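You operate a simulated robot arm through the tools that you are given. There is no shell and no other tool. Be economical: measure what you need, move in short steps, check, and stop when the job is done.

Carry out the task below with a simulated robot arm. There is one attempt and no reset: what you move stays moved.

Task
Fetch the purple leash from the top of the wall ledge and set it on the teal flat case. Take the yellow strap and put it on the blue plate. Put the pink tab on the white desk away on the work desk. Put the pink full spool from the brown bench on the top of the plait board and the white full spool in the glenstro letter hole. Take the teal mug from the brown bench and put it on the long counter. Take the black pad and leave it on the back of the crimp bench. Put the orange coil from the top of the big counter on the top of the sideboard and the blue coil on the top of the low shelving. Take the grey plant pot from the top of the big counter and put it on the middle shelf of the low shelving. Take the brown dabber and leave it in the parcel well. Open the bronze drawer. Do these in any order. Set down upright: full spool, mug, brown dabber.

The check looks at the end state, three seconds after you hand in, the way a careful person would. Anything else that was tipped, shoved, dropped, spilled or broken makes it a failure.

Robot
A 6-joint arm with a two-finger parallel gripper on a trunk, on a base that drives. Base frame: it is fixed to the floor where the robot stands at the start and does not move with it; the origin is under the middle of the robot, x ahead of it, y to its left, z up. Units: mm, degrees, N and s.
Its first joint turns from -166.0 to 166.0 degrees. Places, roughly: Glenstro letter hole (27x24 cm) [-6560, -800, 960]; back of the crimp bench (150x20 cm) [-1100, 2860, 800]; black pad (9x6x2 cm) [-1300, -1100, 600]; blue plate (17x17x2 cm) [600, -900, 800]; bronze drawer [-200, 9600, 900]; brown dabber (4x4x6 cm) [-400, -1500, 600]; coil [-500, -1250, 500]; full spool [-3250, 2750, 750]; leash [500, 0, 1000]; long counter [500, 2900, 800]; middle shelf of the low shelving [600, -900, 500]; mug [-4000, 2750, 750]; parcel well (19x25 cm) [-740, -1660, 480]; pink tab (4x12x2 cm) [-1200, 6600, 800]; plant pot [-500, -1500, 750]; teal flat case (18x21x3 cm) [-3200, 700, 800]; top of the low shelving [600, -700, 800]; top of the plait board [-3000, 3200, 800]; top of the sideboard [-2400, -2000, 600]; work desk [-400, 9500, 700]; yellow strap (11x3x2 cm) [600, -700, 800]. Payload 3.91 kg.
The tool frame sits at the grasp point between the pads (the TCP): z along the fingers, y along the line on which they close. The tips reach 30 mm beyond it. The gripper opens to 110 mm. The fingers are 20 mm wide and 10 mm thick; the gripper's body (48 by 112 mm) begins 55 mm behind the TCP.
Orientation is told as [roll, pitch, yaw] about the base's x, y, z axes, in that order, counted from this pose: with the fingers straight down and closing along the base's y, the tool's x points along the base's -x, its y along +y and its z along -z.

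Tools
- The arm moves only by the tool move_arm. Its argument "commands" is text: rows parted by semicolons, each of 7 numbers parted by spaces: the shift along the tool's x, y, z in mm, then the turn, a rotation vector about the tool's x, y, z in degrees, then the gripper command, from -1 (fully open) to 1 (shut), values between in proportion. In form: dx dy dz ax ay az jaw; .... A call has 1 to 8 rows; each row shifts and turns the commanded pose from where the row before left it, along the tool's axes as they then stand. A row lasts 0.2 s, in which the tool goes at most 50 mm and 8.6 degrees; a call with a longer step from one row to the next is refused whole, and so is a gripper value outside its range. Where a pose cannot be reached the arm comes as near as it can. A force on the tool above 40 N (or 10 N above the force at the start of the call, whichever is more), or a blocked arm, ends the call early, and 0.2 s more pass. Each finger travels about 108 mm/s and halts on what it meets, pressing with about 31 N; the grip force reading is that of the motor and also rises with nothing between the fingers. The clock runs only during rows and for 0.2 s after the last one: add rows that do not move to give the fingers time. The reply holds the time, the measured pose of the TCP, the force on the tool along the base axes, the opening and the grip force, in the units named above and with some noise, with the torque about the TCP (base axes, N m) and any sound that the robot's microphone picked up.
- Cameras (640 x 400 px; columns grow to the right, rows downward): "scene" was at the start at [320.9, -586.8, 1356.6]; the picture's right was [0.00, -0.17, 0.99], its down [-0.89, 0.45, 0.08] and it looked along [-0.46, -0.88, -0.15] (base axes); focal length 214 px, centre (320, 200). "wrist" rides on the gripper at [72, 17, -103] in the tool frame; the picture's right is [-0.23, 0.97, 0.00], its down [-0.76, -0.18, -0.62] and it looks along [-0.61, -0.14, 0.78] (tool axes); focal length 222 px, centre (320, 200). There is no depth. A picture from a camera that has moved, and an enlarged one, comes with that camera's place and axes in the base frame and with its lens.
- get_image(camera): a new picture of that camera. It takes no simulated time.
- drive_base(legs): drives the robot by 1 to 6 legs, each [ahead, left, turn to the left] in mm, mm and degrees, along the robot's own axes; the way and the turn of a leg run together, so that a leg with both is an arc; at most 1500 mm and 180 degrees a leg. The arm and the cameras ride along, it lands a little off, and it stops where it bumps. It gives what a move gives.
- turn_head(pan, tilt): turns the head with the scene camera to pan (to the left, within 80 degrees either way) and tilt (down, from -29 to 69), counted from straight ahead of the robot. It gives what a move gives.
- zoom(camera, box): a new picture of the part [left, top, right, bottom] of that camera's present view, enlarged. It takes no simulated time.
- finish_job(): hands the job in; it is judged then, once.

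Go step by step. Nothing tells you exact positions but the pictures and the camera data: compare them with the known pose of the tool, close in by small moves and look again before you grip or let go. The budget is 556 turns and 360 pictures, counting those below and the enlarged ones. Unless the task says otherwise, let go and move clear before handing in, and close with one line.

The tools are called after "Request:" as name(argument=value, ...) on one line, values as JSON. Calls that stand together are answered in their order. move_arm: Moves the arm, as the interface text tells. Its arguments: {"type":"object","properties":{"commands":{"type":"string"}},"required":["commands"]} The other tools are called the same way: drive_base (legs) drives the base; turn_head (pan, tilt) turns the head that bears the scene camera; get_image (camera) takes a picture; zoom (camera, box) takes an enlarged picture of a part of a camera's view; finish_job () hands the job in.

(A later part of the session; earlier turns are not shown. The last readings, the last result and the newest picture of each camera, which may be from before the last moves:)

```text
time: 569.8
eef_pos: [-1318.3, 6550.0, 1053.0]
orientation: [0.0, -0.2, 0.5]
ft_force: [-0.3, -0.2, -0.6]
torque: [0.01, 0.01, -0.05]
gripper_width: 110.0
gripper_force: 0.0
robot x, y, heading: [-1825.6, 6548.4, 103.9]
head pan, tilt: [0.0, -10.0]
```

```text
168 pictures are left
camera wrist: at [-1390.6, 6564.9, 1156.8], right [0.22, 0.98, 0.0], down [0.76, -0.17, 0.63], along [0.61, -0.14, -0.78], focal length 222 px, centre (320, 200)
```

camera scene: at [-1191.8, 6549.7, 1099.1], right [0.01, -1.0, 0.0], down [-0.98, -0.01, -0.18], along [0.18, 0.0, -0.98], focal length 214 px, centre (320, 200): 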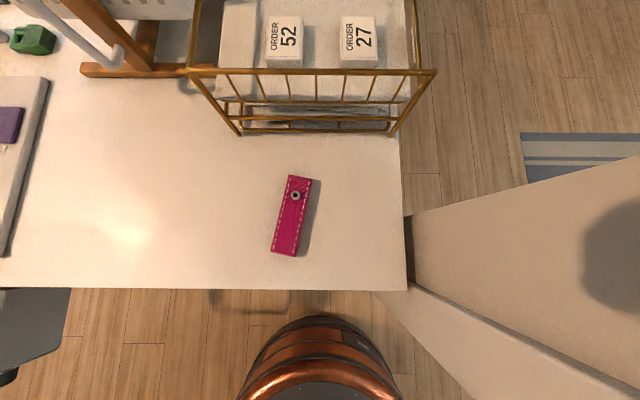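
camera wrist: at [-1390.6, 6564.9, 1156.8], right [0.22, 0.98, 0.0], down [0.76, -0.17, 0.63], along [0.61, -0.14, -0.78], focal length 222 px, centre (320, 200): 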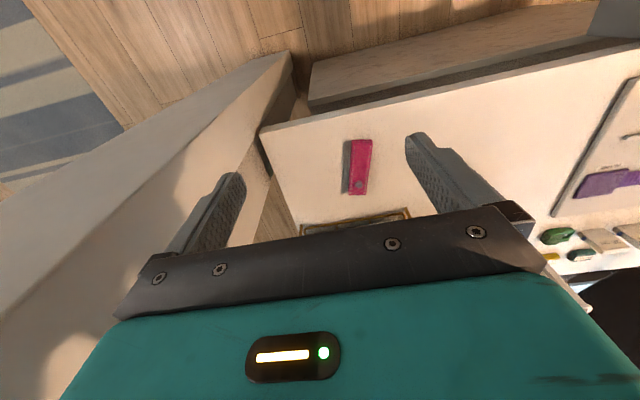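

Tab at about (-1156,6590), top z≈772, long axis at about -10°. I'll align and descend.

Request:
move_arm(commands="0 0 0 0 0 5.5 -0.6; 0 0 0 0 0 5.6 -0.6; -37.5 17.2 25 0 0 0 -0.6; -37.5 17.2 25 0 0 0 -0.6; -37.5 17.2 25 0 0 0 -0.6; -37.5 17.2 25 0 0 0 -0.6; 0 0 40 0 0 0 -0.6; 0 0 40 0 0 0 -0.6")

Request:
turn_head(pan=0, tilt=20)

Request:
get_image(camera="scene")

Request:
get_image(camera="wrist")

```text
time: 571.6
eef_pos: [-1155.1, 6590.8, 874.5]
orientation: [0.1, -0.1, -10.6]
ft_force: [-0.3, 0.1, 1.0]
torque: [-0.01, -0.03, -0.01]
gripper_width: 88.1
gripper_force: 0.1
robot x, y, heading: [-1828.1, 6547.4, 103.8]
head pan, tilt: [0.0, -10.0]
```

```text
time: 572.6
eef_pos: [-1156.7, 6590.6, 873.5]
orientation: [0.1, -0.2, -10.7]
ft_force: [-1.1, 0.3, 0.6]
torque: [0.03, 0.0, -0.04]
gripper_width: 87.8
gripper_force: 0.0
robot x, y, heading: [-1828.3, 6546.5, 103.9]
head pan, tilt: [0.0, 20.0]
```

```text
167 pictures are left
camera scene: at [-1079.3, 6574.7, 911.3], right [-0.18, -0.98, 0.0], down [-0.93, 0.17, 0.34], along [-0.33, 0.06, -0.94], focal length 214 px, centre (320, 200)
```

scene: 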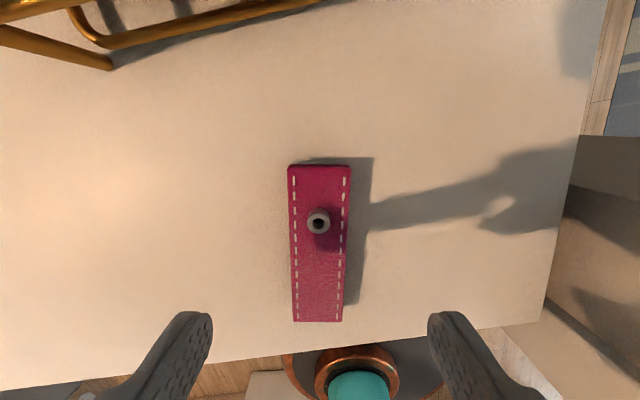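

```text
166 pictures are left
camera wrist: at [-1224.7, 6618.9, 978.1], right [0.4, 0.92, 0.0], down [0.71, -0.32, 0.63], along [0.57, -0.25, -0.78], focal length 222 px, centre (320, 200)
```

wrist: 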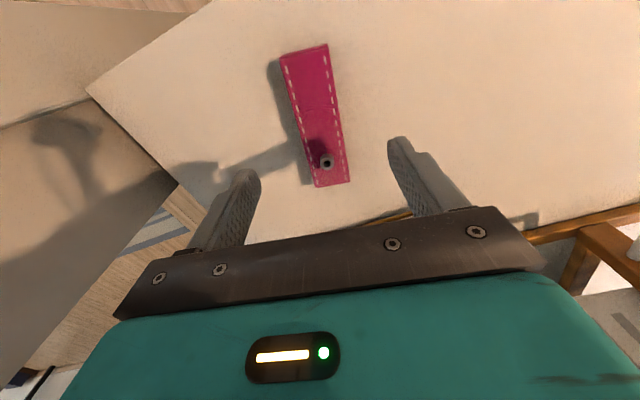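

Request:
move_arm(commands="6 0 40 0 0 0 -0.6; 0 0 35 0 0 0 -0.6; 0 0 8 0 0 0 -0.6; 0 0 0 0 0 0 -0.6")

Request:
get_image(camera="wrist")

Request:
get_image(camera="scene")

```text
time: 573.2
eef_pos: [-1162.3, 6592.2, 810.3]
orientation: [0.1, -0.6, -10.7]
ft_force: [-6.6, 1.1, 13.0]
torque: [-0.6, 0.47, -0.34]
gripper_width: 88.3
gripper_force: 0.6
robot x, y, heading: [-1827.6, 6547.1, 103.7]
head pan, tilt: [0.0, 20.0]
stopped in row 3: the force on the tool passed its limit at 141 N (the readings are from after the stop); the commanded pose is now the measured one
```

```text
165 pictures are left
camera wrist: at [-1230.8, 6620.2, 913.4], right [0.4, 0.92, 0.0], down [0.71, -0.32, 0.63], along [0.58, -0.25, -0.78], focal length 222 px, centre (320, 200)
```

wrist: 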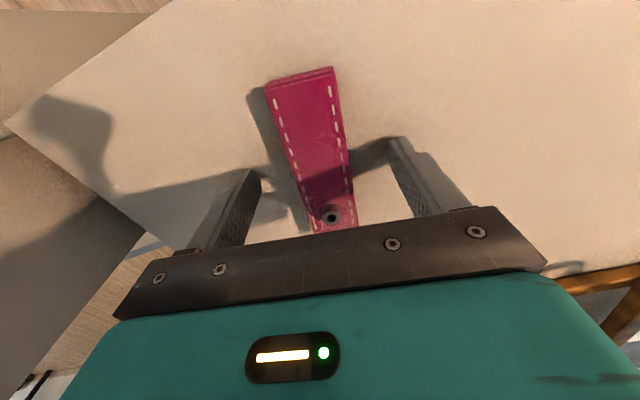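

```text
164 pictures are left
camera scene: at [-1085.1, 6575.8, 847.5], right [-0.18, -0.98, 0.0], down [-0.93, 0.17, 0.33], along [-0.33, 0.06, -0.94], focal length 214 px, centre (320, 200)
```

scene: 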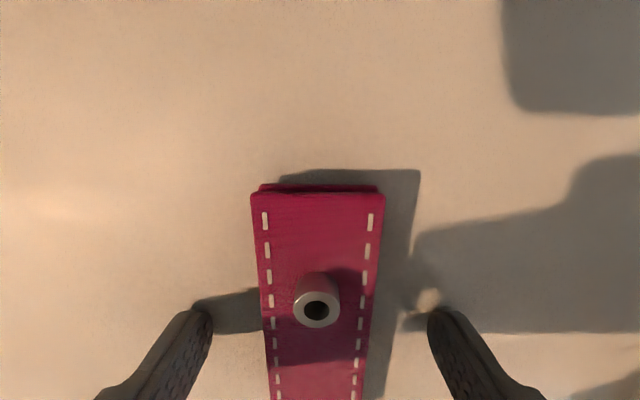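

The fingertips reached the desk (z≈780). I'll lift 3 mm and close on the tab.

Request:
move_arm(commands="0 0 -3 0 0.5 0 -0.6; 0 0 0 0 0 0 -0.6; 0 0 0 0 0 0 0.5; 0 0 0 0 0 0 1; 0 0 0 0 0 0 1; 0 0 0 0 0 0 1")

Request:
get_image(camera="wrist")

```text
time: 574.6
eef_pos: [-1161.4, 6591.1, 812.2]
orientation: [0.1, 0.0, -10.8]
ft_force: [0.5, 0.1, -0.6]
torque: [0.01, 0.0, -0.01]
gripper_width: 34.8
gripper_force: 30.7
robot x, y, heading: [-1826.9, 6550.2, 104.0]
head pan, tilt: [0.0, 20.0]
```

```text
163 pictures are left
camera wrist: at [-1229.4, 6620.1, 915.9], right [0.4, 0.92, 0.0], down [0.72, -0.32, 0.62], along [0.57, -0.25, -0.78], focal length 222 px, centre (320, 200)
```

wrist: 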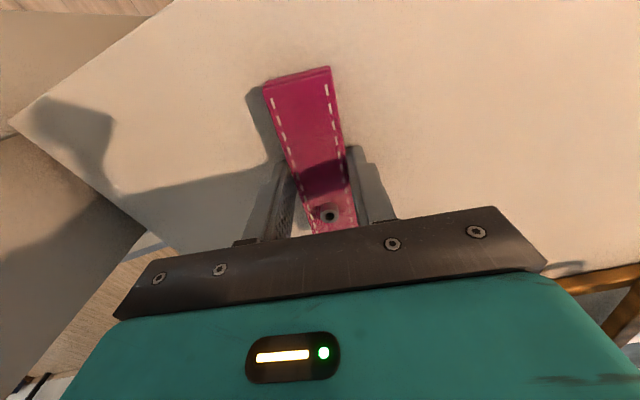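

Gripped. I'll lift, retract, and turn the arm to +y to head for the work desk.

Request:
move_arm(commands="0 0 -45 0 0 0 1; 0 0 -45 0 0 0 1; 0 0 -45 0 0 0 1; 0 0 -45 0 0 0 1; 40 -8 -25 0 0 0 1; 40 -8 -25 0 0 0 1; 40 -8 0 0 0 0 1; 40 -8 0 0 0 0 1")

Request:
drive_base(legs=[[0, 0, 90]])

Request:
move_arm(commands="0 0 0 0 -7.5 0 1; 0 0 0 0 -7.5 0 1; 0 0 0 0 -7.5 0 1; 0 0 0 0 -7.5 0 1; 0 0 0 0 -7.5 0 1; 0 0 0 0 -7.5 0 1; 0 0 0 0 0 0 1")

Request:
turn_head(pan=0, tilt=-29)

Request:
get_image(camera="scene")

```text
time: 576.4
eef_pos: [-1323.9, 6588.2, 1041.1]
orientation: [0.1, 0.1, -10.6]
ft_force: [0.6, 0.4, -0.4]
torque: [0.01, 0.03, 0.0]
gripper_width: 34.6
gripper_force: 31.0
robot x, y, heading: [-1831.1, 6547.7, 103.5]
head pan, tilt: [0.0, 20.0]
```

```text
time: 580.6
eef_pos: [-1866.6, 7050.8, 1041.5]
orientation: [0.1, 0.0, 79.2]
ft_force: [-0.4, 0.3, 0.2]
torque: [-0.02, 0.01, -0.04]
gripper_width: 34.9
gripper_force: 30.6
robot x, y, heading: [-1829.0, 6548.3, -166.2]
head pan, tilt: [0.0, 20.0]
```

```text
time: 582.2
eef_pos: [-1866.1, 7052.2, 1042.9]
orientation: [0.2, -45.1, 79.0]
ft_force: [0.5, -0.3, -1.0]
torque: [-0.03, 0.0, 0.01]
gripper_width: 34.6
gripper_force: 30.7
robot x, y, heading: [-1828.1, 6548.4, -166.3]
head pan, tilt: [0.0, 20.0]
```

```text
time: 583.4
eef_pos: [-1867.4, 7051.0, 1042.3]
orientation: [0.3, -45.0, 79.0]
ft_force: [-0.1, -1.2, -0.3]
torque: [0.01, -0.05, -0.02]
gripper_width: 34.5
gripper_force: 31.0
robot x, y, heading: [-1822.8, 6545.9, -166.4]
head pan, tilt: [0.0, -28.6]
```

```text
162 pictures are left
camera scene: at [-1854.0, 7110.4, 1192.9], right [0.98, -0.19, 0.0], down [-0.06, -0.28, -0.96], along [0.18, 0.94, -0.28], focal length 214 px, centre (320, 200)
```

scene: 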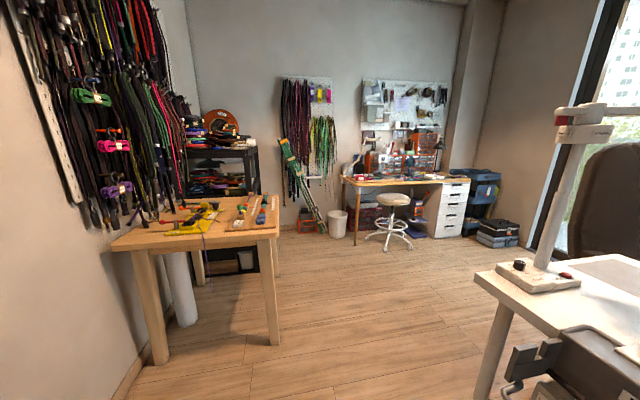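

Request:
zoom(camera="scene", box=[320, 80, 540, 255])

```text
2.29 times, centred on (430, 168) of scene
camera zoom: at [-1854.0, 7110.4, 1192.9], right [0.98, -0.19, 0.0], down [-0.06, -0.28, -0.96], along [0.18, 0.94, -0.28], focal length 490 px, centre (69, 274)
```

zoom: 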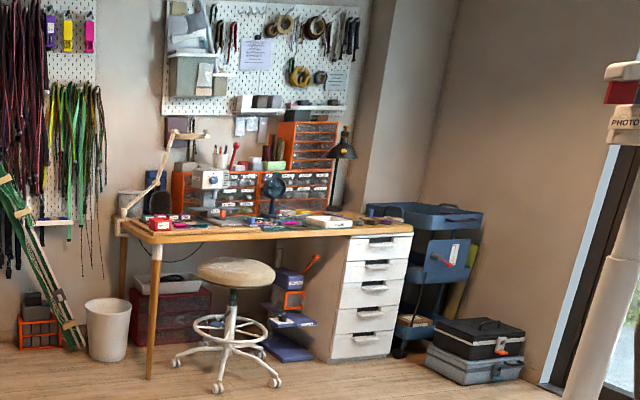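

The work desk is at the far end: orange small-drawer cabinets on top, stool at about (-660,9060), front edge y≈9150. I'll drive between the left table and white desk, then look again.

Request:
drive_base(legs=[[-396, -886, 0], [-136, -430, 0], [-564, -326, 0]])

Request:
get_image(camera="scene")

Request:
turn_head(pan=50, tilt=-20)

Request:
get_image(camera="scene")

```text
time: 594.0
eef_pos: [-1208.8, 8912.7, 1041.5]
orientation: [0.2, -44.9, 80.0]
ft_force: [0.5, 0.3, -0.8]
torque: [-0.02, 0.0, 0.03]
gripper_width: 34.7
gripper_force: 31.3
robot x, y, heading: [-1164.1, 8411.1, -165.6]
head pan, tilt: [0.0, -28.6]
```

```text
160 pictures are left
camera scene: at [-1197.4, 8971.2, 1193.0], right [0.99, -0.17, 0.0], down [-0.05, -0.28, -0.96], along [0.16, 0.95, -0.28], focal length 214 px, centre (320, 200)
```

scene: 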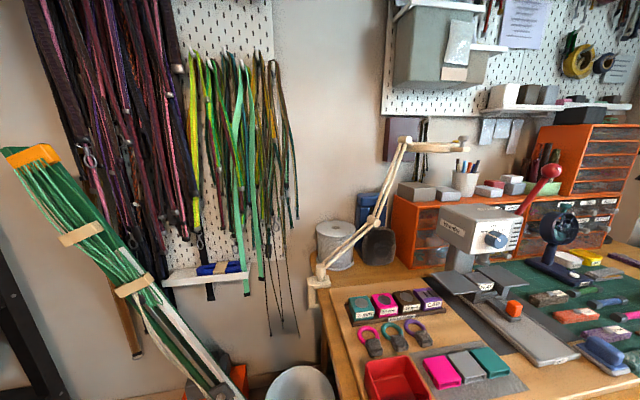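

```text
time: 595.2
eef_pos: [-1209.2, 8911.7, 1043.1]
orientation: [0.2, -45.1, 80.1]
ft_force: [1.0, -0.4, -0.1]
torque: [-0.02, 0.0, -0.03]
gripper_width: 34.5
gripper_force: 31.4
robot x, y, heading: [-1161.2, 8411.5, -165.4]
head pan, tilt: [50.0, -20.0]
```

```text
159 pictures are left
camera scene: at [-1258.2, 8961.1, 1198.3], right [0.73, 0.42, -0.54], down [-0.35, -0.46, -0.82], along [-0.59, 0.78, -0.18], focal length 214 px, centre (320, 200)
```

scene: 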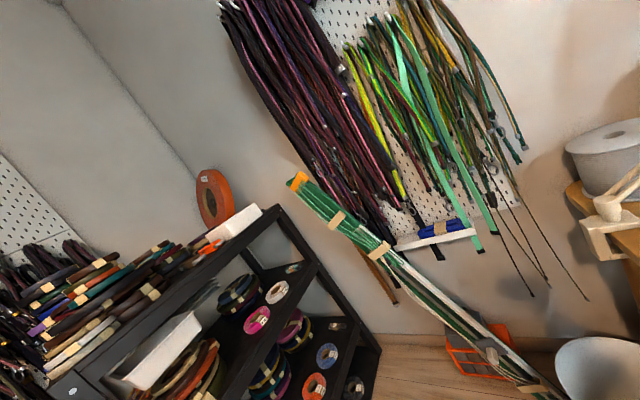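

Request:
drive_base(legs=[[-593, 143, 0]])

Request:
turn_head(pan=0, tilt=-20)

Request:
get_image(camera="scene")

Request:
turn_head(pan=-70, tilt=0)

Request:
get_image(camera="scene")

```text
time: 598.6
eef_pos: [-609.8, 8922.3, 1042.8]
orientation: [0.2, -44.9, 80.4]
ft_force: [0.3, 0.0, -0.3]
torque: [-0.04, 0.01, 0.0]
gripper_width: 34.7
gripper_force: 31.5
robot x, y, heading: [-561.6, 8421.0, -165.2]
head pan, tilt: [50.0, -20.0]
```

```text
time: 599.7
eef_pos: [-609.8, 8922.8, 1043.3]
orientation: [0.3, -45.0, 80.4]
ft_force: [0.0, 0.7, -1.0]
torque: [-0.04, 0.01, 0.0]
gripper_width: 34.8
gripper_force: 31.2
robot x, y, heading: [-560.7, 8418.2, -165.1]
head pan, tilt: [0.0, -20.0]
```

```text
158 pictures are left
camera scene: at [-598.6, 8980.3, 1178.9], right [0.99, -0.17, 0.0], down [-0.07, -0.42, -0.91], along [0.15, 0.89, -0.42], focal length 214 px, centre (320, 200)
```

scene: 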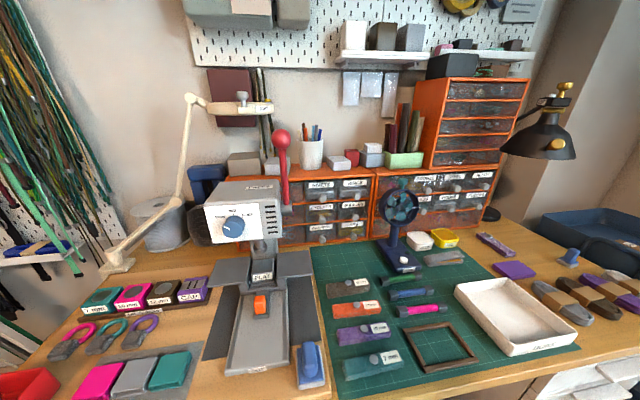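

```text
time: 601.1
eef_pos: [-609.6, 8921.7, 1042.6]
orientation: [0.2, -45.0, 80.3]
ft_force: [-0.1, -0.2, -0.3]
torque: [-0.03, -0.01, 0.0]
gripper_width: 34.8
gripper_force: 30.9
robot x, y, heading: [-561.2, 8420.8, -165.1]
head pan, tilt: [-70.0, 0.0]
```

```text
157 pictures are left
camera scene: at [-523.9, 8914.4, 1190.0], right [0.23, -0.71, 0.66], down [-0.12, -0.7, -0.71], along [0.97, 0.08, -0.24], focal length 214 px, centre (320, 200)
```

scene: 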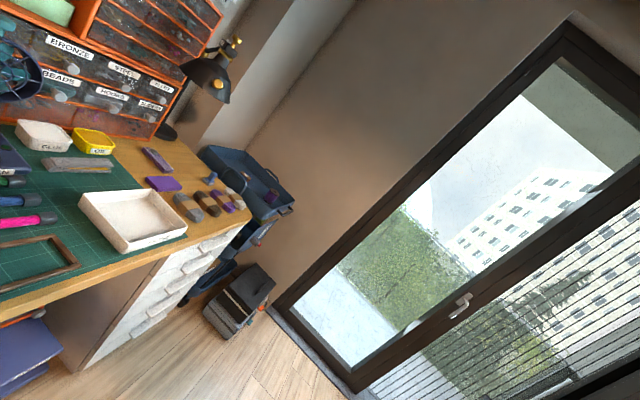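

Request:
turn_head(pan=0, tilt=-10)

Request:
zoom(camera="scene", box=[30, 180, 330, 368])

Request:
zoom(camera="scene", box=[300, 140, 600, 328])

Request:
zoom(camera="scene", box=[250, 40, 510, 200])

```text
time: 602.6
eef_pos: [-609.7, 8923.6, 1041.9]
orientation: [0.2, -45.1, 80.3]
ft_force: [0.5, -0.1, -0.6]
torque: [-0.01, 0.02, 0.02]
gripper_width: 34.7
gripper_force: 31.0
robot x, y, heading: [-557.9, 8421.5, -165.3]
head pan, tilt: [0.0, -10.0]
```

```text
2.13 times, centred on (180, 274) of scene
camera zoom: at [-599.2, 8976.3, 1163.2], right [0.99, -0.17, 0.0], down [-0.1, -0.56, -0.82], along [0.14, 0.81, -0.57], focal length 456 px, centre (618, 43)
```

zoom: 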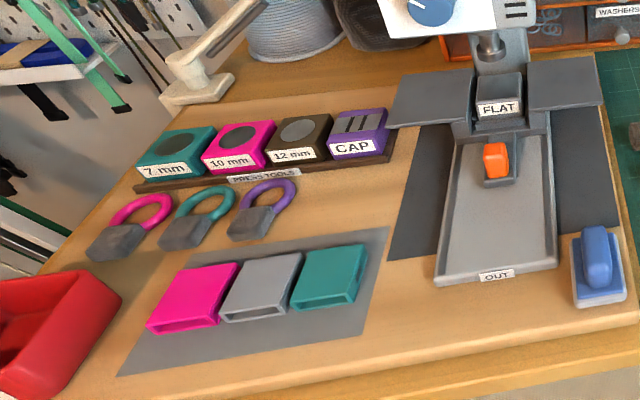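

```text
2.13 times, centred on (450, 234) of scene
camera zoom: at [-599.2, 8976.3, 1163.2], right [0.99, -0.17, 0.0], down [-0.1, -0.56, -0.82], along [0.14, 0.81, -0.57], focal length 456 px, centre (43, 128)
```

zoom: 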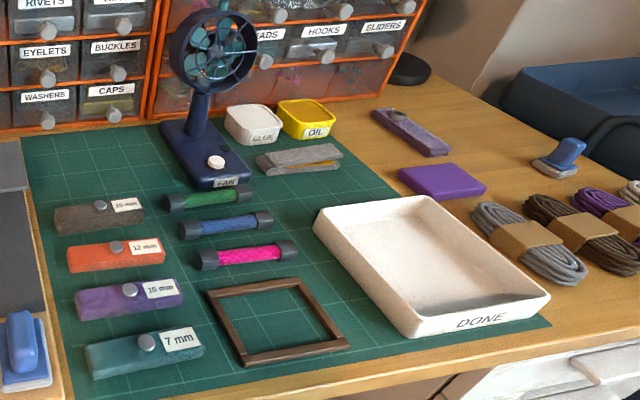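

```text
2.46 times, centred on (380, 120) of scene
camera zoom: at [-599.2, 8976.3, 1163.2], right [0.99, -0.17, 0.0], down [-0.1, -0.56, -0.82], along [0.14, 0.81, -0.57], focal length 528 px, centre (172, 397)
```

zoom: 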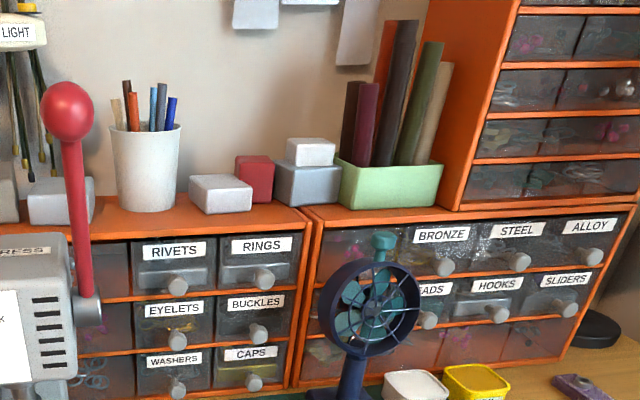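

The desk has labelled stations, and the BRONZE drawer is in the right small-drawer cabinet (knob ≈ (-136,9570,912)), with a fan to its left. A clear spot for the tab is on the mat near (-457,9485). I'll level the tool and drive to about (-100,8770), clear of the stool.

Request:
move_arm(commands="0 0 0 0 7.5 0 1; 0 0 0 0 7.5 0 1; 0 0 0 0 7.5 0 1; 0 0 0 0 7.5 0 1; 0 0 0 0 7.5 0 1; 0 0 0 0 7.5 0 1; 0 0 -30 0 0 0 1; 0 0 0 0 0 0 1")

Request:
drive_base(legs=[[-445, 117, 0], [-89, -338, 0]])

Request:
move_arm(commands="0 0 0 0 0 -8.4 1; 0 0 0 0 0 -8.4 1; 0 0 0 0 0 -8.4 1; 0 0 0 0 0 -8.4 1; 0 0 0 0 0 -8.4 1; 0 0 0 0 0 -8.4 1; 0 0 0 0 0 -8.4 1; 0 0 0 0 0 -8.4 1")

Request:
move_arm(commands="0 0 0 0 0 -8.4 1; 0 0 0 0 0 -8.4 1; 0 0 0 0 0 -8.4 1; 0 0 0 0 0 -7 1; 0 0 0 0 0 0 1")

Request:
get_image(camera="scene")

Request:
get_image(camera="wrist")

```text
time: 604.4
eef_pos: [-608.3, 8922.0, 1071.7]
orientation: [0.0, -0.1, 80.3]
ft_force: [0.0, -0.1, 0.4]
torque: [0.0, 0.01, 0.03]
gripper_width: 34.6
gripper_force: 31.0
robot x, y, heading: [-558.2, 8422.1, -165.3]
head pan, tilt: [0.0, -10.0]
```

```text
time: 609.0
eef_pos: [-148.0, 9272.6, 1073.2]
orientation: [0.1, -0.1, 80.5]
ft_force: [0.0, 0.1, -1.3]
torque: [-0.04, 0.01, 0.0]
gripper_width: 34.5
gripper_force: 31.0
robot x, y, heading: [-98.4, 8770.0, -165.1]
head pan, tilt: [0.0, -10.0]
```

```text
time: 610.8
eef_pos: [-148.5, 9273.7, 1073.2]
orientation: [0.0, -0.1, 147.8]
ft_force: [0.5, 0.3, -0.5]
torque: [-0.01, 0.01, 0.02]
gripper_width: 34.7
gripper_force: 31.5
robot x, y, heading: [-100.4, 8771.6, -165.3]
head pan, tilt: [0.0, -10.0]
```

```text
time: 612.0
eef_pos: [-147.6, 9274.3, 1071.3]
orientation: [0.1, -0.1, 179.9]
ft_force: [-0.1, 0.0, -0.6]
torque: [0.03, 0.01, 0.0]
gripper_width: 34.7
gripper_force: 30.6
robot x, y, heading: [-93.3, 8771.4, -165.2]
head pan, tilt: [0.0, -10.0]
```

```text
153 pictures are left
camera scene: at [-272.4, 9272.4, 1118.1], right [0.0, 1.0, 0.0], down [0.98, 0.0, -0.18], along [-0.18, 0.0, -0.98], focal length 214 px, centre (320, 200)
```

scene: 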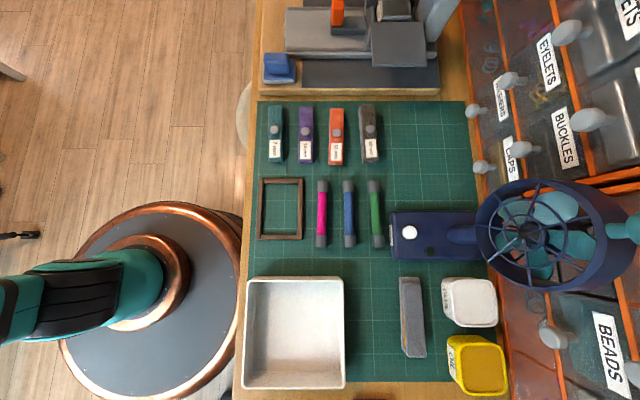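

```text
152 pictures are left
camera wrist: at [-75.2, 9255.0, 1176.1], right [-0.23, -0.97, 0.0], down [-0.76, 0.18, 0.62], along [-0.61, 0.14, -0.78], focal length 222 px, centre (320, 200)
```

wrist: 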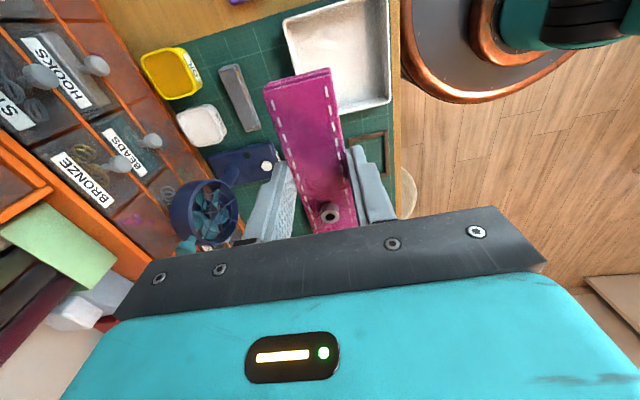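

Plan view: the matching tabs lie in a row on the mat with a free place beside the brown one, at about (-466,9440). I'll put the pink tab there, parallel to them.

Request:
move_arm(commands="-40 -20.8 0 0 0 0 1; -40 -20.8 0 0 0 0 1; -40 -20.8 0 0 0 0 1; -40 -20.8 0 0 0 0 1; -40 -20.8 0 0 0 0 1; -40 -20.8 0 0 0 0 1; -40 -20.8 0 0 0 0 1; -38 -20.8 0 0 0 0 1")

Request:
turn_head(pan=0, tilt=20)

Request:
get_image(camera="scene")

Request:
get_image(camera="wrist")

```text
time: 613.8
eef_pos: [-465.0, 9441.2, 1074.8]
orientation: [0.0, 0.0, 179.9]
ft_force: [0.0, -0.7, -0.3]
torque: [0.02, 0.04, 0.01]
gripper_width: 34.8
gripper_force: 31.0
robot x, y, heading: [-97.1, 8771.2, -165.1]
head pan, tilt: [0.0, -10.0]
```

```text
time: 614.7
eef_pos: [-463.9, 9440.0, 1072.8]
orientation: [-0.1, -0.1, 179.8]
ft_force: [-0.4, -0.3, -0.2]
torque: [0.0, -0.01, -0.04]
gripper_width: 34.6
gripper_force: 31.0
robot x, y, heading: [-100.0, 8771.1, -165.1]
head pan, tilt: [0.0, 20.0]
```

```text
151 pictures are left
camera scene: at [-541.7, 9440.0, 1109.9], right [0.0, 1.0, 0.0], down [0.94, 0.0, 0.34], along [0.34, 0.0, -0.94], focal length 214 px, centre (320, 200)
```

scene: 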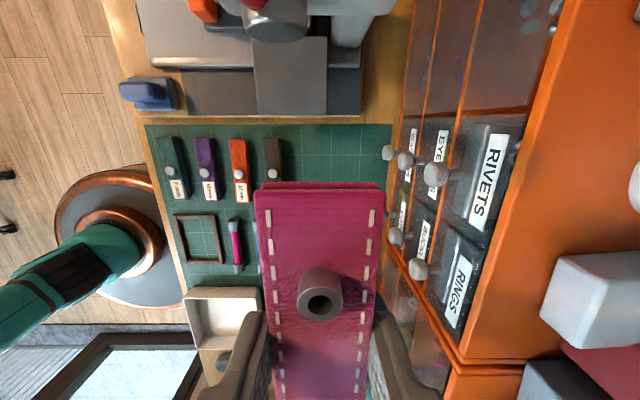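

```text
150 pictures are left
camera wrist: at [-392.0, 9422.5, 1176.9], right [-0.23, -0.97, 0.0], down [-0.76, 0.18, 0.62], along [-0.61, 0.14, -0.78], focal length 222 px, centre (320, 200)
```

wrist: 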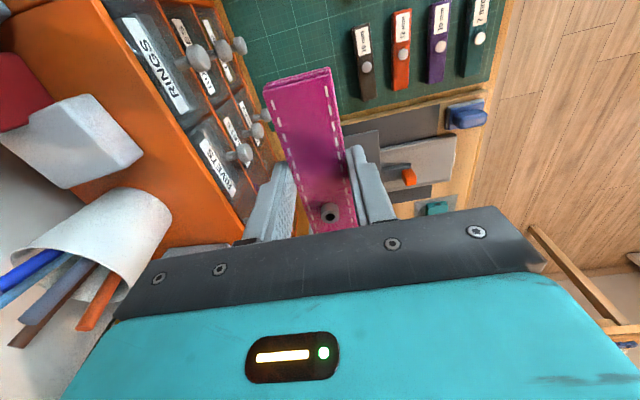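

Request:
move_arm(commands="0 0 45 0 0 0 1; 0 0 45 0 0 0 1; 0 0 45 0 0 0 1; 0 0 45 0 0 0 1; 0 0 40 0 0 0 1; 0 0 30 0 0 0 1; 0 0 0 0 0 0 1")

Request:
get_image(camera="scene")

Request:
get_image(camera="wrist")

```text
time: 616.3
eef_pos: [-466.3, 9441.7, 821.7]
orientation: [0.0, -0.1, 179.8]
ft_force: [0.6, -0.3, 0.0]
torque: [-0.01, 0.0, -0.03]
gripper_width: 34.8
gripper_force: 30.9
robot x, y, heading: [-101.8, 8770.2, -165.2]
head pan, tilt: [0.0, 20.0]
```

```text
149 pictures are left
camera scene: at [-543.8, 9440.1, 859.0], right [0.0, 1.0, 0.0], down [0.94, 0.0, 0.34], along [0.34, 0.0, -0.94], focal length 214 px, centre (320, 200)
```

scene: 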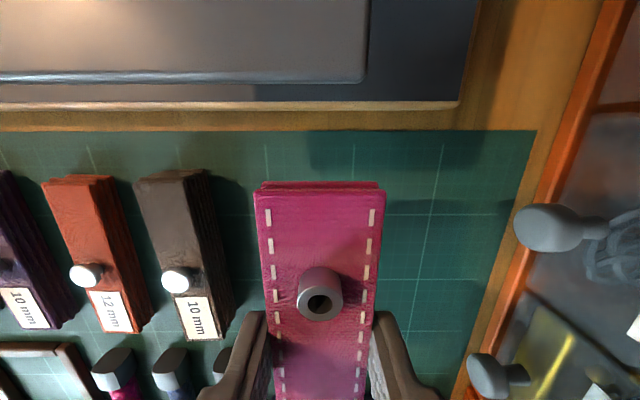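

```text
148 pictures are left
camera wrist: at [-394.2, 9422.6, 926.0], right [-0.23, -0.97, 0.0], down [-0.76, 0.18, 0.62], along [-0.61, 0.14, -0.78], focal length 222 px, centre (320, 200)
```

wrist: 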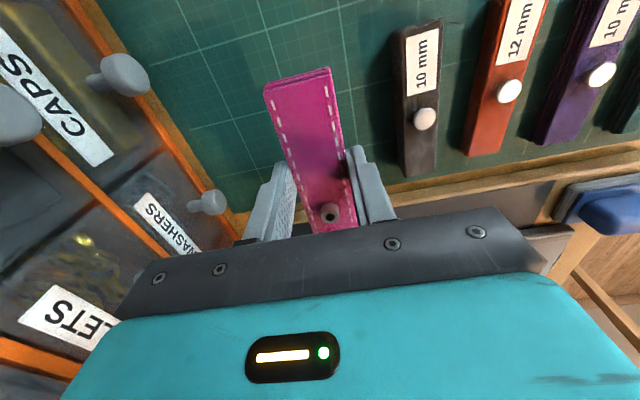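

Request:
move_arm(commands="0 0 20 0 0 0 1; 0 0 15 0 0 0 1; 0 0 10 0 0 0 1; 0 0 5 0 0 0 1; 0 0 5 0 0 0 1; 0 0 0 0 0 0 1")

Request:
get_image(camera="wrist")

```text
time: 617.5
eef_pos: [-467.4, 9443.5, 774.3]
orientation: [-0.5, -0.3, 179.9]
ft_force: [1.4, -2.7, 11.4]
torque: [-0.15, 1.17, 0.3]
gripper_width: 34.8
gripper_force: 31.8
robot x, y, heading: [-99.0, 8773.9, -165.0]
head pan, tilt: [0.0, 20.0]
stopped in row 5: the force on the tool passed its limit at 46 N (the readings are from after the stop); the commanded pose is now the measured one
```

```text
147 pictures are left
camera wrist: at [-393.4, 9422.8, 878.0], right [-0.23, -0.97, -0.01], down [-0.76, 0.17, 0.63], along [-0.61, 0.15, -0.78], focal length 222 px, centre (320, 200)
```

wrist: 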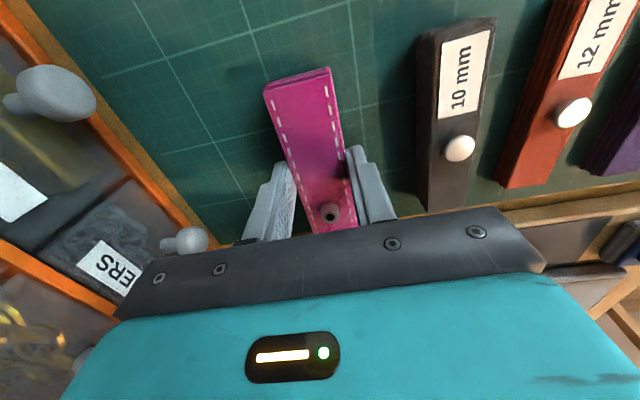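

Torque suggests the head lens touches the press base (x≈-567). I'll rise, swing the head to the side, and lower again.

Request:
move_arm(commands="0 0 -15 0.5 0.2 0 1; 0 0 -15 0 0 0 1; 0 0 0 0 0 0 1")

Request:
turn_head(pan=75, tilt=25)

Request:
move_arm(commands="0 2 15 0 0 0 1; 0 0 10 0 0 0 1; 0 0 4 0 0 0 1; 0 0 4 0 0 0 1; 0 0 0 0 0 0 1")

```text
time: 618.3
eef_pos: [-466.7, 9442.6, 804.6]
orientation: [-1.0, -0.1, 179.6]
ft_force: [-0.4, -0.2, 0.6]
torque: [-0.01, -0.02, -0.01]
gripper_width: 34.8
gripper_force: 31.0
robot x, y, heading: [-98.0, 8771.5, -165.0]
head pan, tilt: [0.0, 20.0]
```

```text
time: 619.8
eef_pos: [-467.1, 9442.5, 802.6]
orientation: [-0.8, -0.1, 179.6]
ft_force: [-0.2, -1.0, -1.1]
torque: [0.01, 0.03, -0.03]
gripper_width: 34.9
gripper_force: 31.1
robot x, y, heading: [-102.4, 8772.3, -165.3]
head pan, tilt: [75.0, 25.0]
```

```text
time: 621.0
eef_pos: [-466.2, 9440.3, 771.1]
orientation: [-0.9, -0.2, 179.7]
ft_force: [0.6, 0.3, -0.3]
torque: [0.0, 0.01, -0.01]
gripper_width: 34.7
gripper_force: 30.9
robot x, y, heading: [-98.4, 8771.1, -164.9]
head pan, tilt: [75.0, 25.0]
```

Request:
move_arm(commands="0 0 5 -0.9 0 0 1; 0 0 5 0 0 0 1; 0 0 0 0 0 0 1")

Request:
move_arm(commands="0 0 4 0 0 0 1; 0 0 0 0 0 0 1")

Request:
move_arm(commands="0 0 4 0 0 0 1; 0 0 0 0 0 0 1")

Request:
get_image(camera="wrist")

```text
time: 621.7
eef_pos: [-466.4, 9441.4, 765.1]
orientation: [-0.4, -0.3, 179.9]
ft_force: [1.1, -1.5, 11.0]
torque: [-0.06, -0.05, 0.0]
gripper_width: 34.6
gripper_force: 30.4
robot x, y, heading: [-102.1, 8771.6, -165.3]
head pan, tilt: [75.0, 25.0]
stopped in row 3: the force on the tool passed its limit at 48 N (the readings are from after the stop); the commanded pose is now the measured one
```

```text
time: 622.1
eef_pos: [-467.5, 9442.0, 765.9]
orientation: [-0.6, -0.5, 179.7]
ft_force: [1.9, -5.6, 13.5]
torque: [-0.41, -0.31, 0.05]
gripper_width: 34.9
gripper_force: 31.1
robot x, y, heading: [-100.4, 8770.5, -165.0]
head pan, tilt: [75.0, 25.0]
stopped in row 2: the force on the tool passed its limit at 46 N (the readings are from after the stop); the commanded pose is now the measured one
```

```text
time: 622.5
eef_pos: [-466.6, 9442.1, 765.8]
orientation: [-0.8, -0.4, 179.8]
ft_force: [6.2, -8.4, 14.2]
torque: [-0.63, -0.44, 0.04]
gripper_width: 34.7
gripper_force: 30.7
robot x, y, heading: [-101.5, 8770.0, -164.9]
head pan, tilt: [75.0, 25.0]
stopped in row 2: the force on the tool passed its limit at 47 N (the readings are from after the stop); the commanded pose is now the measured one
```

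```text
146 pictures are left
camera wrist: at [-393.6, 9421.9, 868.4], right [-0.23, -0.97, -0.01], down [-0.76, 0.17, 0.63], along [-0.61, 0.15, -0.77], focal length 222 px, centre (320, 200)
```

wrist: 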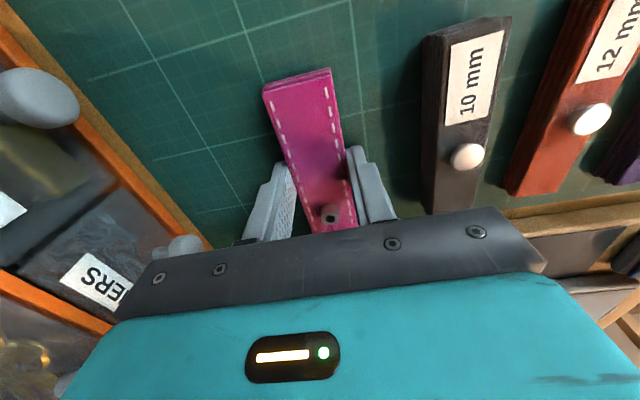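

Contact directly under the TCP, so the tab is on the mat. I'll release with a small opening and rise.

Request:
move_arm(commands="0 0 -1 0 0 0 0.3; 0 0 0 0 0 0 0.1; 0 0 0 0 0 0 0.1; 0 0 -20 0 0 0 0.1; 0 0 -40 0 0 0 0.1; 0 0 -45 0 0 0 0.1; 0 0 -45 0 0 0 0.1; 0 0 -45 0 0 0 0.1")

Request:
turn_head(pan=0, tilt=20)

Request:
get_image(camera="scene")

Request:
get_image(camera="wrist")

```text
time: 624.4
eef_pos: [-466.4, 9440.8, 959.5]
orientation: [-0.7, -0.4, 179.8]
ft_force: [0.4, -0.3, -0.1]
torque: [-0.05, -0.02, 0.0]
gripper_width: 49.5
gripper_force: 0.1
robot x, y, heading: [-97.0, 8767.6, -165.3]
head pan, tilt: [75.0, 25.0]
```

```text
time: 625.8
eef_pos: [-464.4, 9440.0, 960.9]
orientation: [-0.8, -0.6, 179.8]
ft_force: [0.6, -0.1, 0.7]
torque: [0.03, 0.05, 0.03]
gripper_width: 49.6
gripper_force: 0.0
robot x, y, heading: [-96.0, 8774.9, -165.0]
head pan, tilt: [0.0, 20.0]
```

```text
145 pictures are left
camera scene: at [-542.6, 9438.5, 997.0], right [0.0, 1.0, 0.01], down [0.94, -0.01, 0.33], along [0.33, 0.01, -0.94], focal length 214 px, centre (320, 200)
```

scene: 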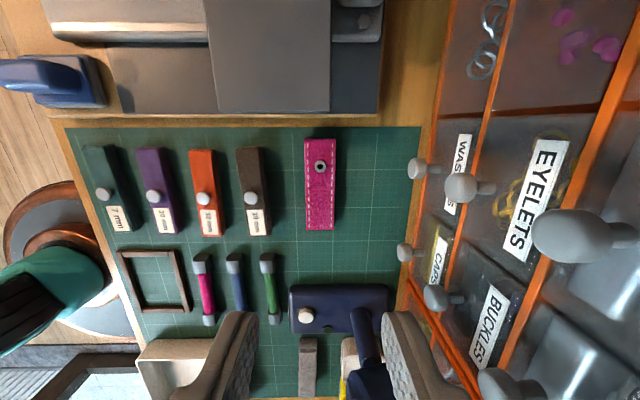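

```text
144 pictures are left
camera wrist: at [-392.6, 9420.2, 1062.8], right [-0.23, -0.97, -0.01], down [-0.76, 0.17, 0.63], along [-0.61, 0.15, -0.77], focal length 222 px, centre (320, 200)
```

wrist: 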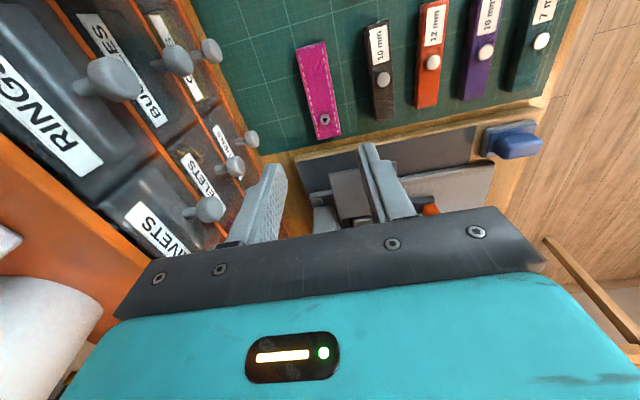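

The tab lies neatly beside the others. Now the BRONZE drawer: rise, move in front of it, and turn the tool toward +y with a tilt.

Request:
move_arm(commands="0 0 -45 0 0 0 0; 0 0 -45 0 0 0 0; 0 0 -30 0 0 0 0; 41 23 0 0 0 0 0; 41 23 0 0 0 0 0; 41 23 0 0 0 0 0; 41 23 0 0 0 0 0; 41 23 0 0 0 0 0")

Request:
move_arm(commands="41 23 0 0 0 0 0; 41 23 0 0 0 0 0; 41 23 0 0 0 0 0; 0 0 0 0 0 8.2 0; 0 0 0 0 0 8.2 0; 0 0 0 0 0 8.2 0; 0 0 0 0 0 8.2 0; 0 0 0 0 0 8.2 0")

Request:
move_arm(commands="0 0 0 0 0 8.2 0; 0 0 0 0 0 8.2 0; 0 0 0 0 0 8.2 0; 0 0 0 0 0 8.2 0; 0 0 0 0 0 8.2 0; 0 0 0 0 0 8 0; 0 0 0 0 -7.5 0 0; 0 0 0 0 -7.5 0 0")

Request:
move_arm(commands="0 0 0 0 -8 0 0; 0 0 0 0 -8 0 0; 0 0 0 0 -8 0 0; 0 0 0 0 -8 0 0; 0 0 0 0 -8 0 0; 0 0 0 0 0 0 0")

Request:
turn_head(pan=0, tilt=0)

Request:
get_image(camera="scene")

Request:
get_image(camera="wrist")

```text
time: 627.6
eef_pos: [-260.6, 9321.9, 1074.3]
orientation: [-0.7, -0.5, 179.8]
ft_force: [-0.6, 1.3, -0.7]
torque: [-0.03, -0.02, -0.01]
gripper_width: 54.7
gripper_force: 0.0
robot x, y, heading: [-100.2, 8771.6, -164.9]
head pan, tilt: [0.0, 20.0]
```

```text
time: 629.4
eef_pos: [-138.2, 9253.0, 1074.8]
orientation: [-0.2, -0.9, 138.7]
ft_force: [0.7, -0.4, 0.7]
torque: [-0.01, -0.02, -0.05]
gripper_width: 55.0
gripper_force: 0.0
robot x, y, heading: [-96.8, 8769.1, -165.0]
head pan, tilt: [0.0, 20.0]
```

```text
time: 631.2
eef_pos: [-137.0, 9253.2, 1074.8]
orientation: [0.5, -15.9, 89.6]
ft_force: [-0.2, 0.3, -0.3]
torque: [-0.02, 0.01, 0.02]
gripper_width: 55.0
gripper_force: 0.0
robot x, y, heading: [-100.4, 8772.9, -164.8]
head pan, tilt: [0.0, 20.0]
```

```text
time: 632.6
eef_pos: [-138.5, 9253.0, 1073.6]
orientation: [0.9, -55.9, 89.0]
ft_force: [-0.6, -0.4, -0.9]
torque: [-0.01, 0.0, 0.01]
gripper_width: 54.9
gripper_force: 0.0
robot x, y, heading: [-94.3, 8770.7, -165.1]
head pan, tilt: [0.0, 20.0]
```

```text
time: 633.5
eef_pos: [-136.6, 9252.5, 1075.0]
orientation: [0.9, -55.7, 89.0]
ft_force: [0.5, -0.4, -0.2]
torque: [-0.05, 0.02, 0.03]
gripper_width: 54.5
gripper_force: 0.1
robot x, y, heading: [-99.9, 8769.1, -165.2]
head pan, tilt: [0.0, 0.0]
```

```text
143 pictures are left
camera scene: at [-135.4, 9280.1, 1187.6], right [1.0, 0.0, -0.01], down [-0.01, -0.56, -0.83], along [0.0, 0.83, -0.56], focal length 214 px, centre (320, 200)
```

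scene: 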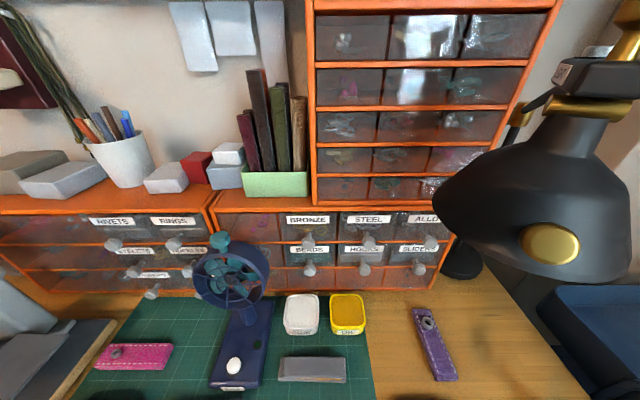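

```text
142 pictures are left
camera wrist: at [-154.5, 9125.2, 1073.4], right [-0.97, 0.13, 0.2], down [0.19, -0.09, 0.98], along [0.15, 0.99, 0.06], focal length 222 px, centre (320, 200)
```

wrist: 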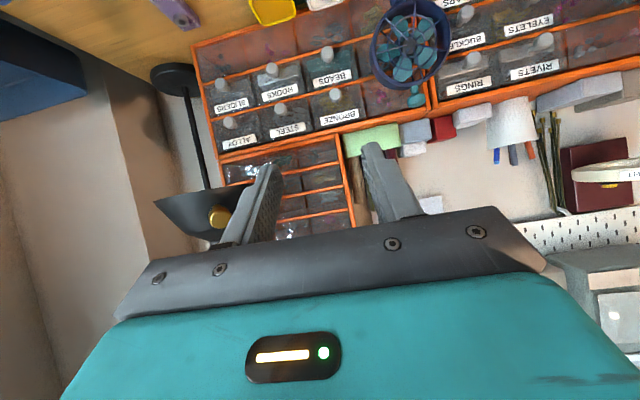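

Knob at about (-158,9562,910); the fan's right edge is x≈-220 and the lamp is at x≥-50. I'll go to a pre-grasp point 80 mm back along the tool axis.

Request:
move_arm(commands="-6 4.2 41.8 0 0 0 0; -6 4.2 41.8 0 0 0 0; -6 4.2 41.8 0 0 0 0; -6 4.2 41.8 0 0 0 0; -6 4.2 41.8 0 0 0 0; -6 4.2 41.8 0 0 0 0; 0 0 0 0 0 0 0")

Request:
get_image(camera="scene")

Request:
get_image(camera="wrist")

```text
time: 635.0
eef_pos: [-162.6, 9479.7, 964.1]
orientation: [0.9, -55.9, 89.0]
ft_force: [0.2, 0.0, 0.9]
torque: [0.01, -0.02, -0.03]
gripper_width: 55.0
gripper_force: 0.0
robot x, y, heading: [-99.2, 8772.0, -165.1]
head pan, tilt: [0.0, 0.0]
```

```text
141 pictures are left
camera scene: at [-160.9, 9507.4, 1077.2], right [1.0, 0.0, -0.01], down [-0.01, -0.56, -0.83], along [0.0, 0.83, -0.56], focal length 214 px, centre (320, 200)
```

scene: 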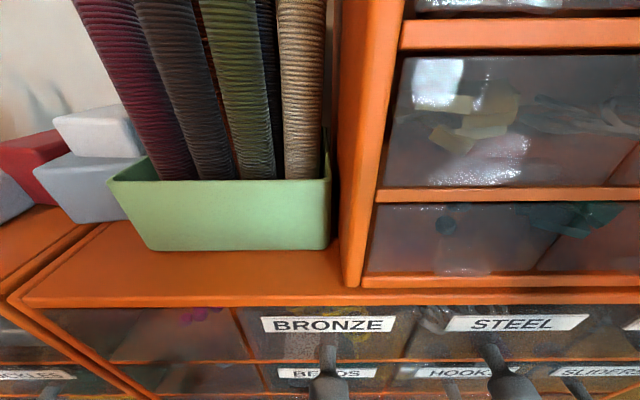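

```text
140 pictures are left
camera wrist: at [-180.0, 9352.5, 962.9], right [-0.97, 0.13, 0.2], down [0.19, -0.09, 0.98], along [0.15, 0.99, 0.06], focal length 222 px, centre (320, 200)
```

wrist: 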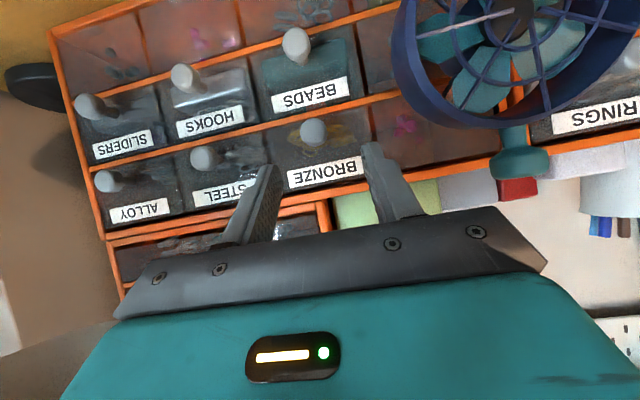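

Request:
move_arm(commands="0.4 -2.8 24 0 0 0 0; 0.4 -2.8 24 0 0 0 0; 0 0 24 0 0 0 0; 0 0 0 0 0 0 0")

Request:
get_image(camera="wrist")

Request:
turn_head(pan=0, tilt=30)

Request:
get_image(camera="scene")

```text
time: 636.0
eef_pos: [-157.3, 9538.3, 922.9]
orientation: [0.9, -55.8, 89.0]
ft_force: [0.9, 0.6, 0.7]
torque: [0.0, -0.02, 0.0]
gripper_width: 55.1
gripper_force: 0.0
robot x, y, heading: [-98.2, 8771.6, -165.0]
head pan, tilt: [0.0, 0.0]
```

```text
139 pictures are left
camera wrist: at [-175.0, 9411.4, 921.3], right [-0.97, 0.13, 0.2], down [0.19, -0.09, 0.98], along [0.15, 0.99, 0.06], focal length 222 px, centre (320, 200)
```

wrist: 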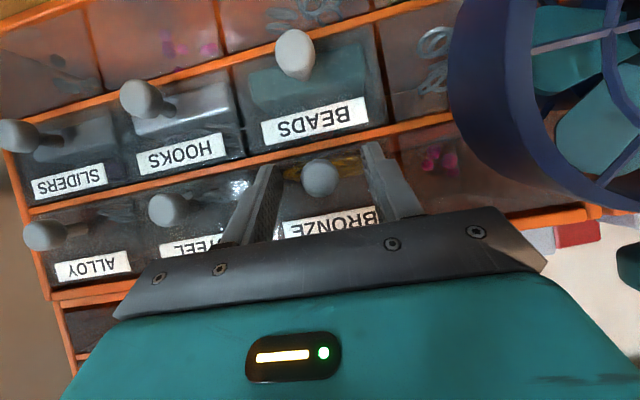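

```text
time: 637.0
eef_pos: [-158.0, 9538.6, 922.2]
orientation: [1.0, -55.8, 89.0]
ft_force: [-0.5, 0.1, -0.2]
torque: [0.0, 0.02, 0.04]
gripper_width: 54.7
gripper_force: 0.0
robot x, y, heading: [-100.7, 8771.0, -165.1]
head pan, tilt: [0.0, 30.0]
```

```text
138 pictures are left
camera scene: at [-156.3, 9539.4, 995.5], right [1.0, 0.0, -0.01], down [-0.01, -0.9, -0.44], along [-0.01, 0.44, -0.9], focal length 214 px, centre (320, 200)
```

scene: 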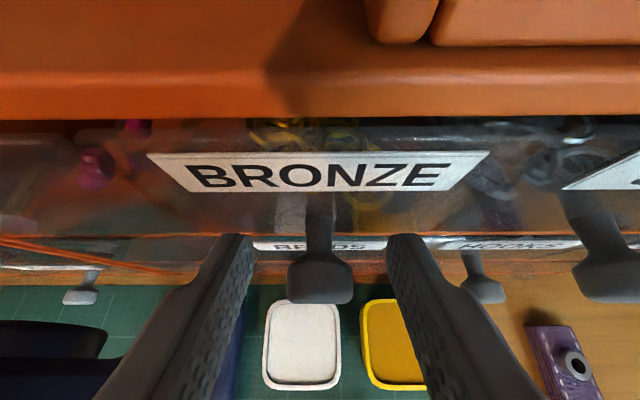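

The knob is between the fingertips. Closing.

Request:
move_arm(commands="0 0 0 0 0 0 0.5; 0 0 0 0 0 0 1; 0 0 0 0 0 0 1; 0 0 0 0 0 0 1")

Request:
get_image(camera="scene")

```text
time: 638.0
eef_pos: [-158.3, 9539.2, 921.7]
orientation: [0.9, -55.8, 88.9]
ft_force: [-2.2, -0.4, -0.2]
torque: [-0.01, 0.01, 0.04]
gripper_width: 22.3
gripper_force: 44.8
robot x, y, heading: [-100.1, 8771.3, -165.1]
head pan, tilt: [0.0, 30.0]
```

```text
137 pictures are left
camera scene: at [-156.5, 9539.3, 995.4], right [1.0, 0.0, -0.01], down [-0.01, -0.9, -0.43], along [-0.01, 0.43, -0.9], focal length 214 px, centre (320, 200)
```

scene: 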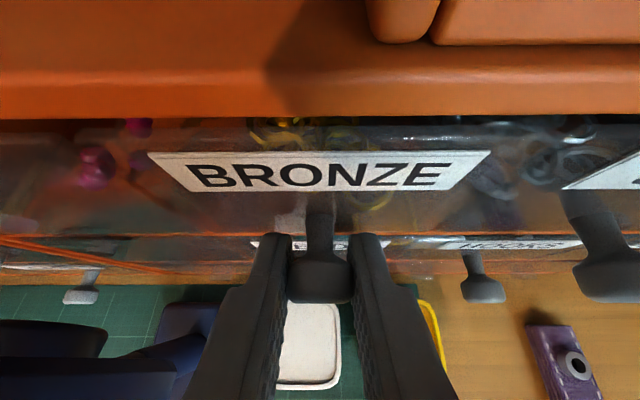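

Request:
move_arm(commands="5.6 0 -8.3 0 0 0 1; 5.6 0 -8.3 0 0 0 1; 5.6 0 -8.3 0 0 0 1; 5.6 0 -8.3 0 0 0 1; 0 0 0 0 0 0 1")

Request:
get_image(camera="scene")

```text
time: 639.2
eef_pos: [-157.5, 9499.0, 922.2]
orientation: [0.9, -55.7, 89.1]
ft_force: [-9.6, -0.3, -6.0]
torque: [-0.07, 0.1, 0.11]
gripper_width: 22.2
gripper_force: 44.9
robot x, y, heading: [-99.2, 8771.8, -165.1]
head pan, tilt: [0.0, 30.0]
```

```text
136 pictures are left
camera scene: at [-156.5, 9499.9, 995.4], right [1.0, 0.0, -0.01], down [-0.01, -0.9, -0.43], along [-0.01, 0.43, -0.9], focal length 214 px, centre (320, 200)
```

scene: 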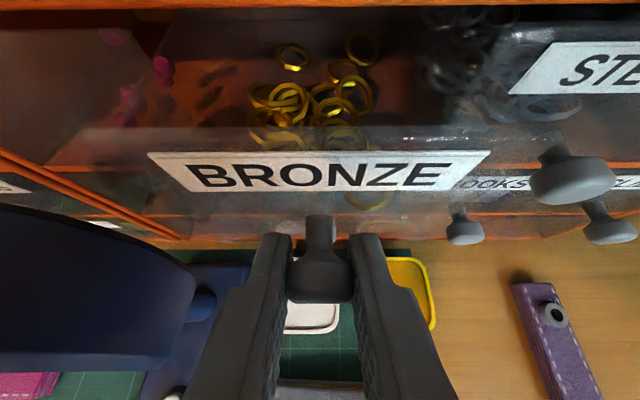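

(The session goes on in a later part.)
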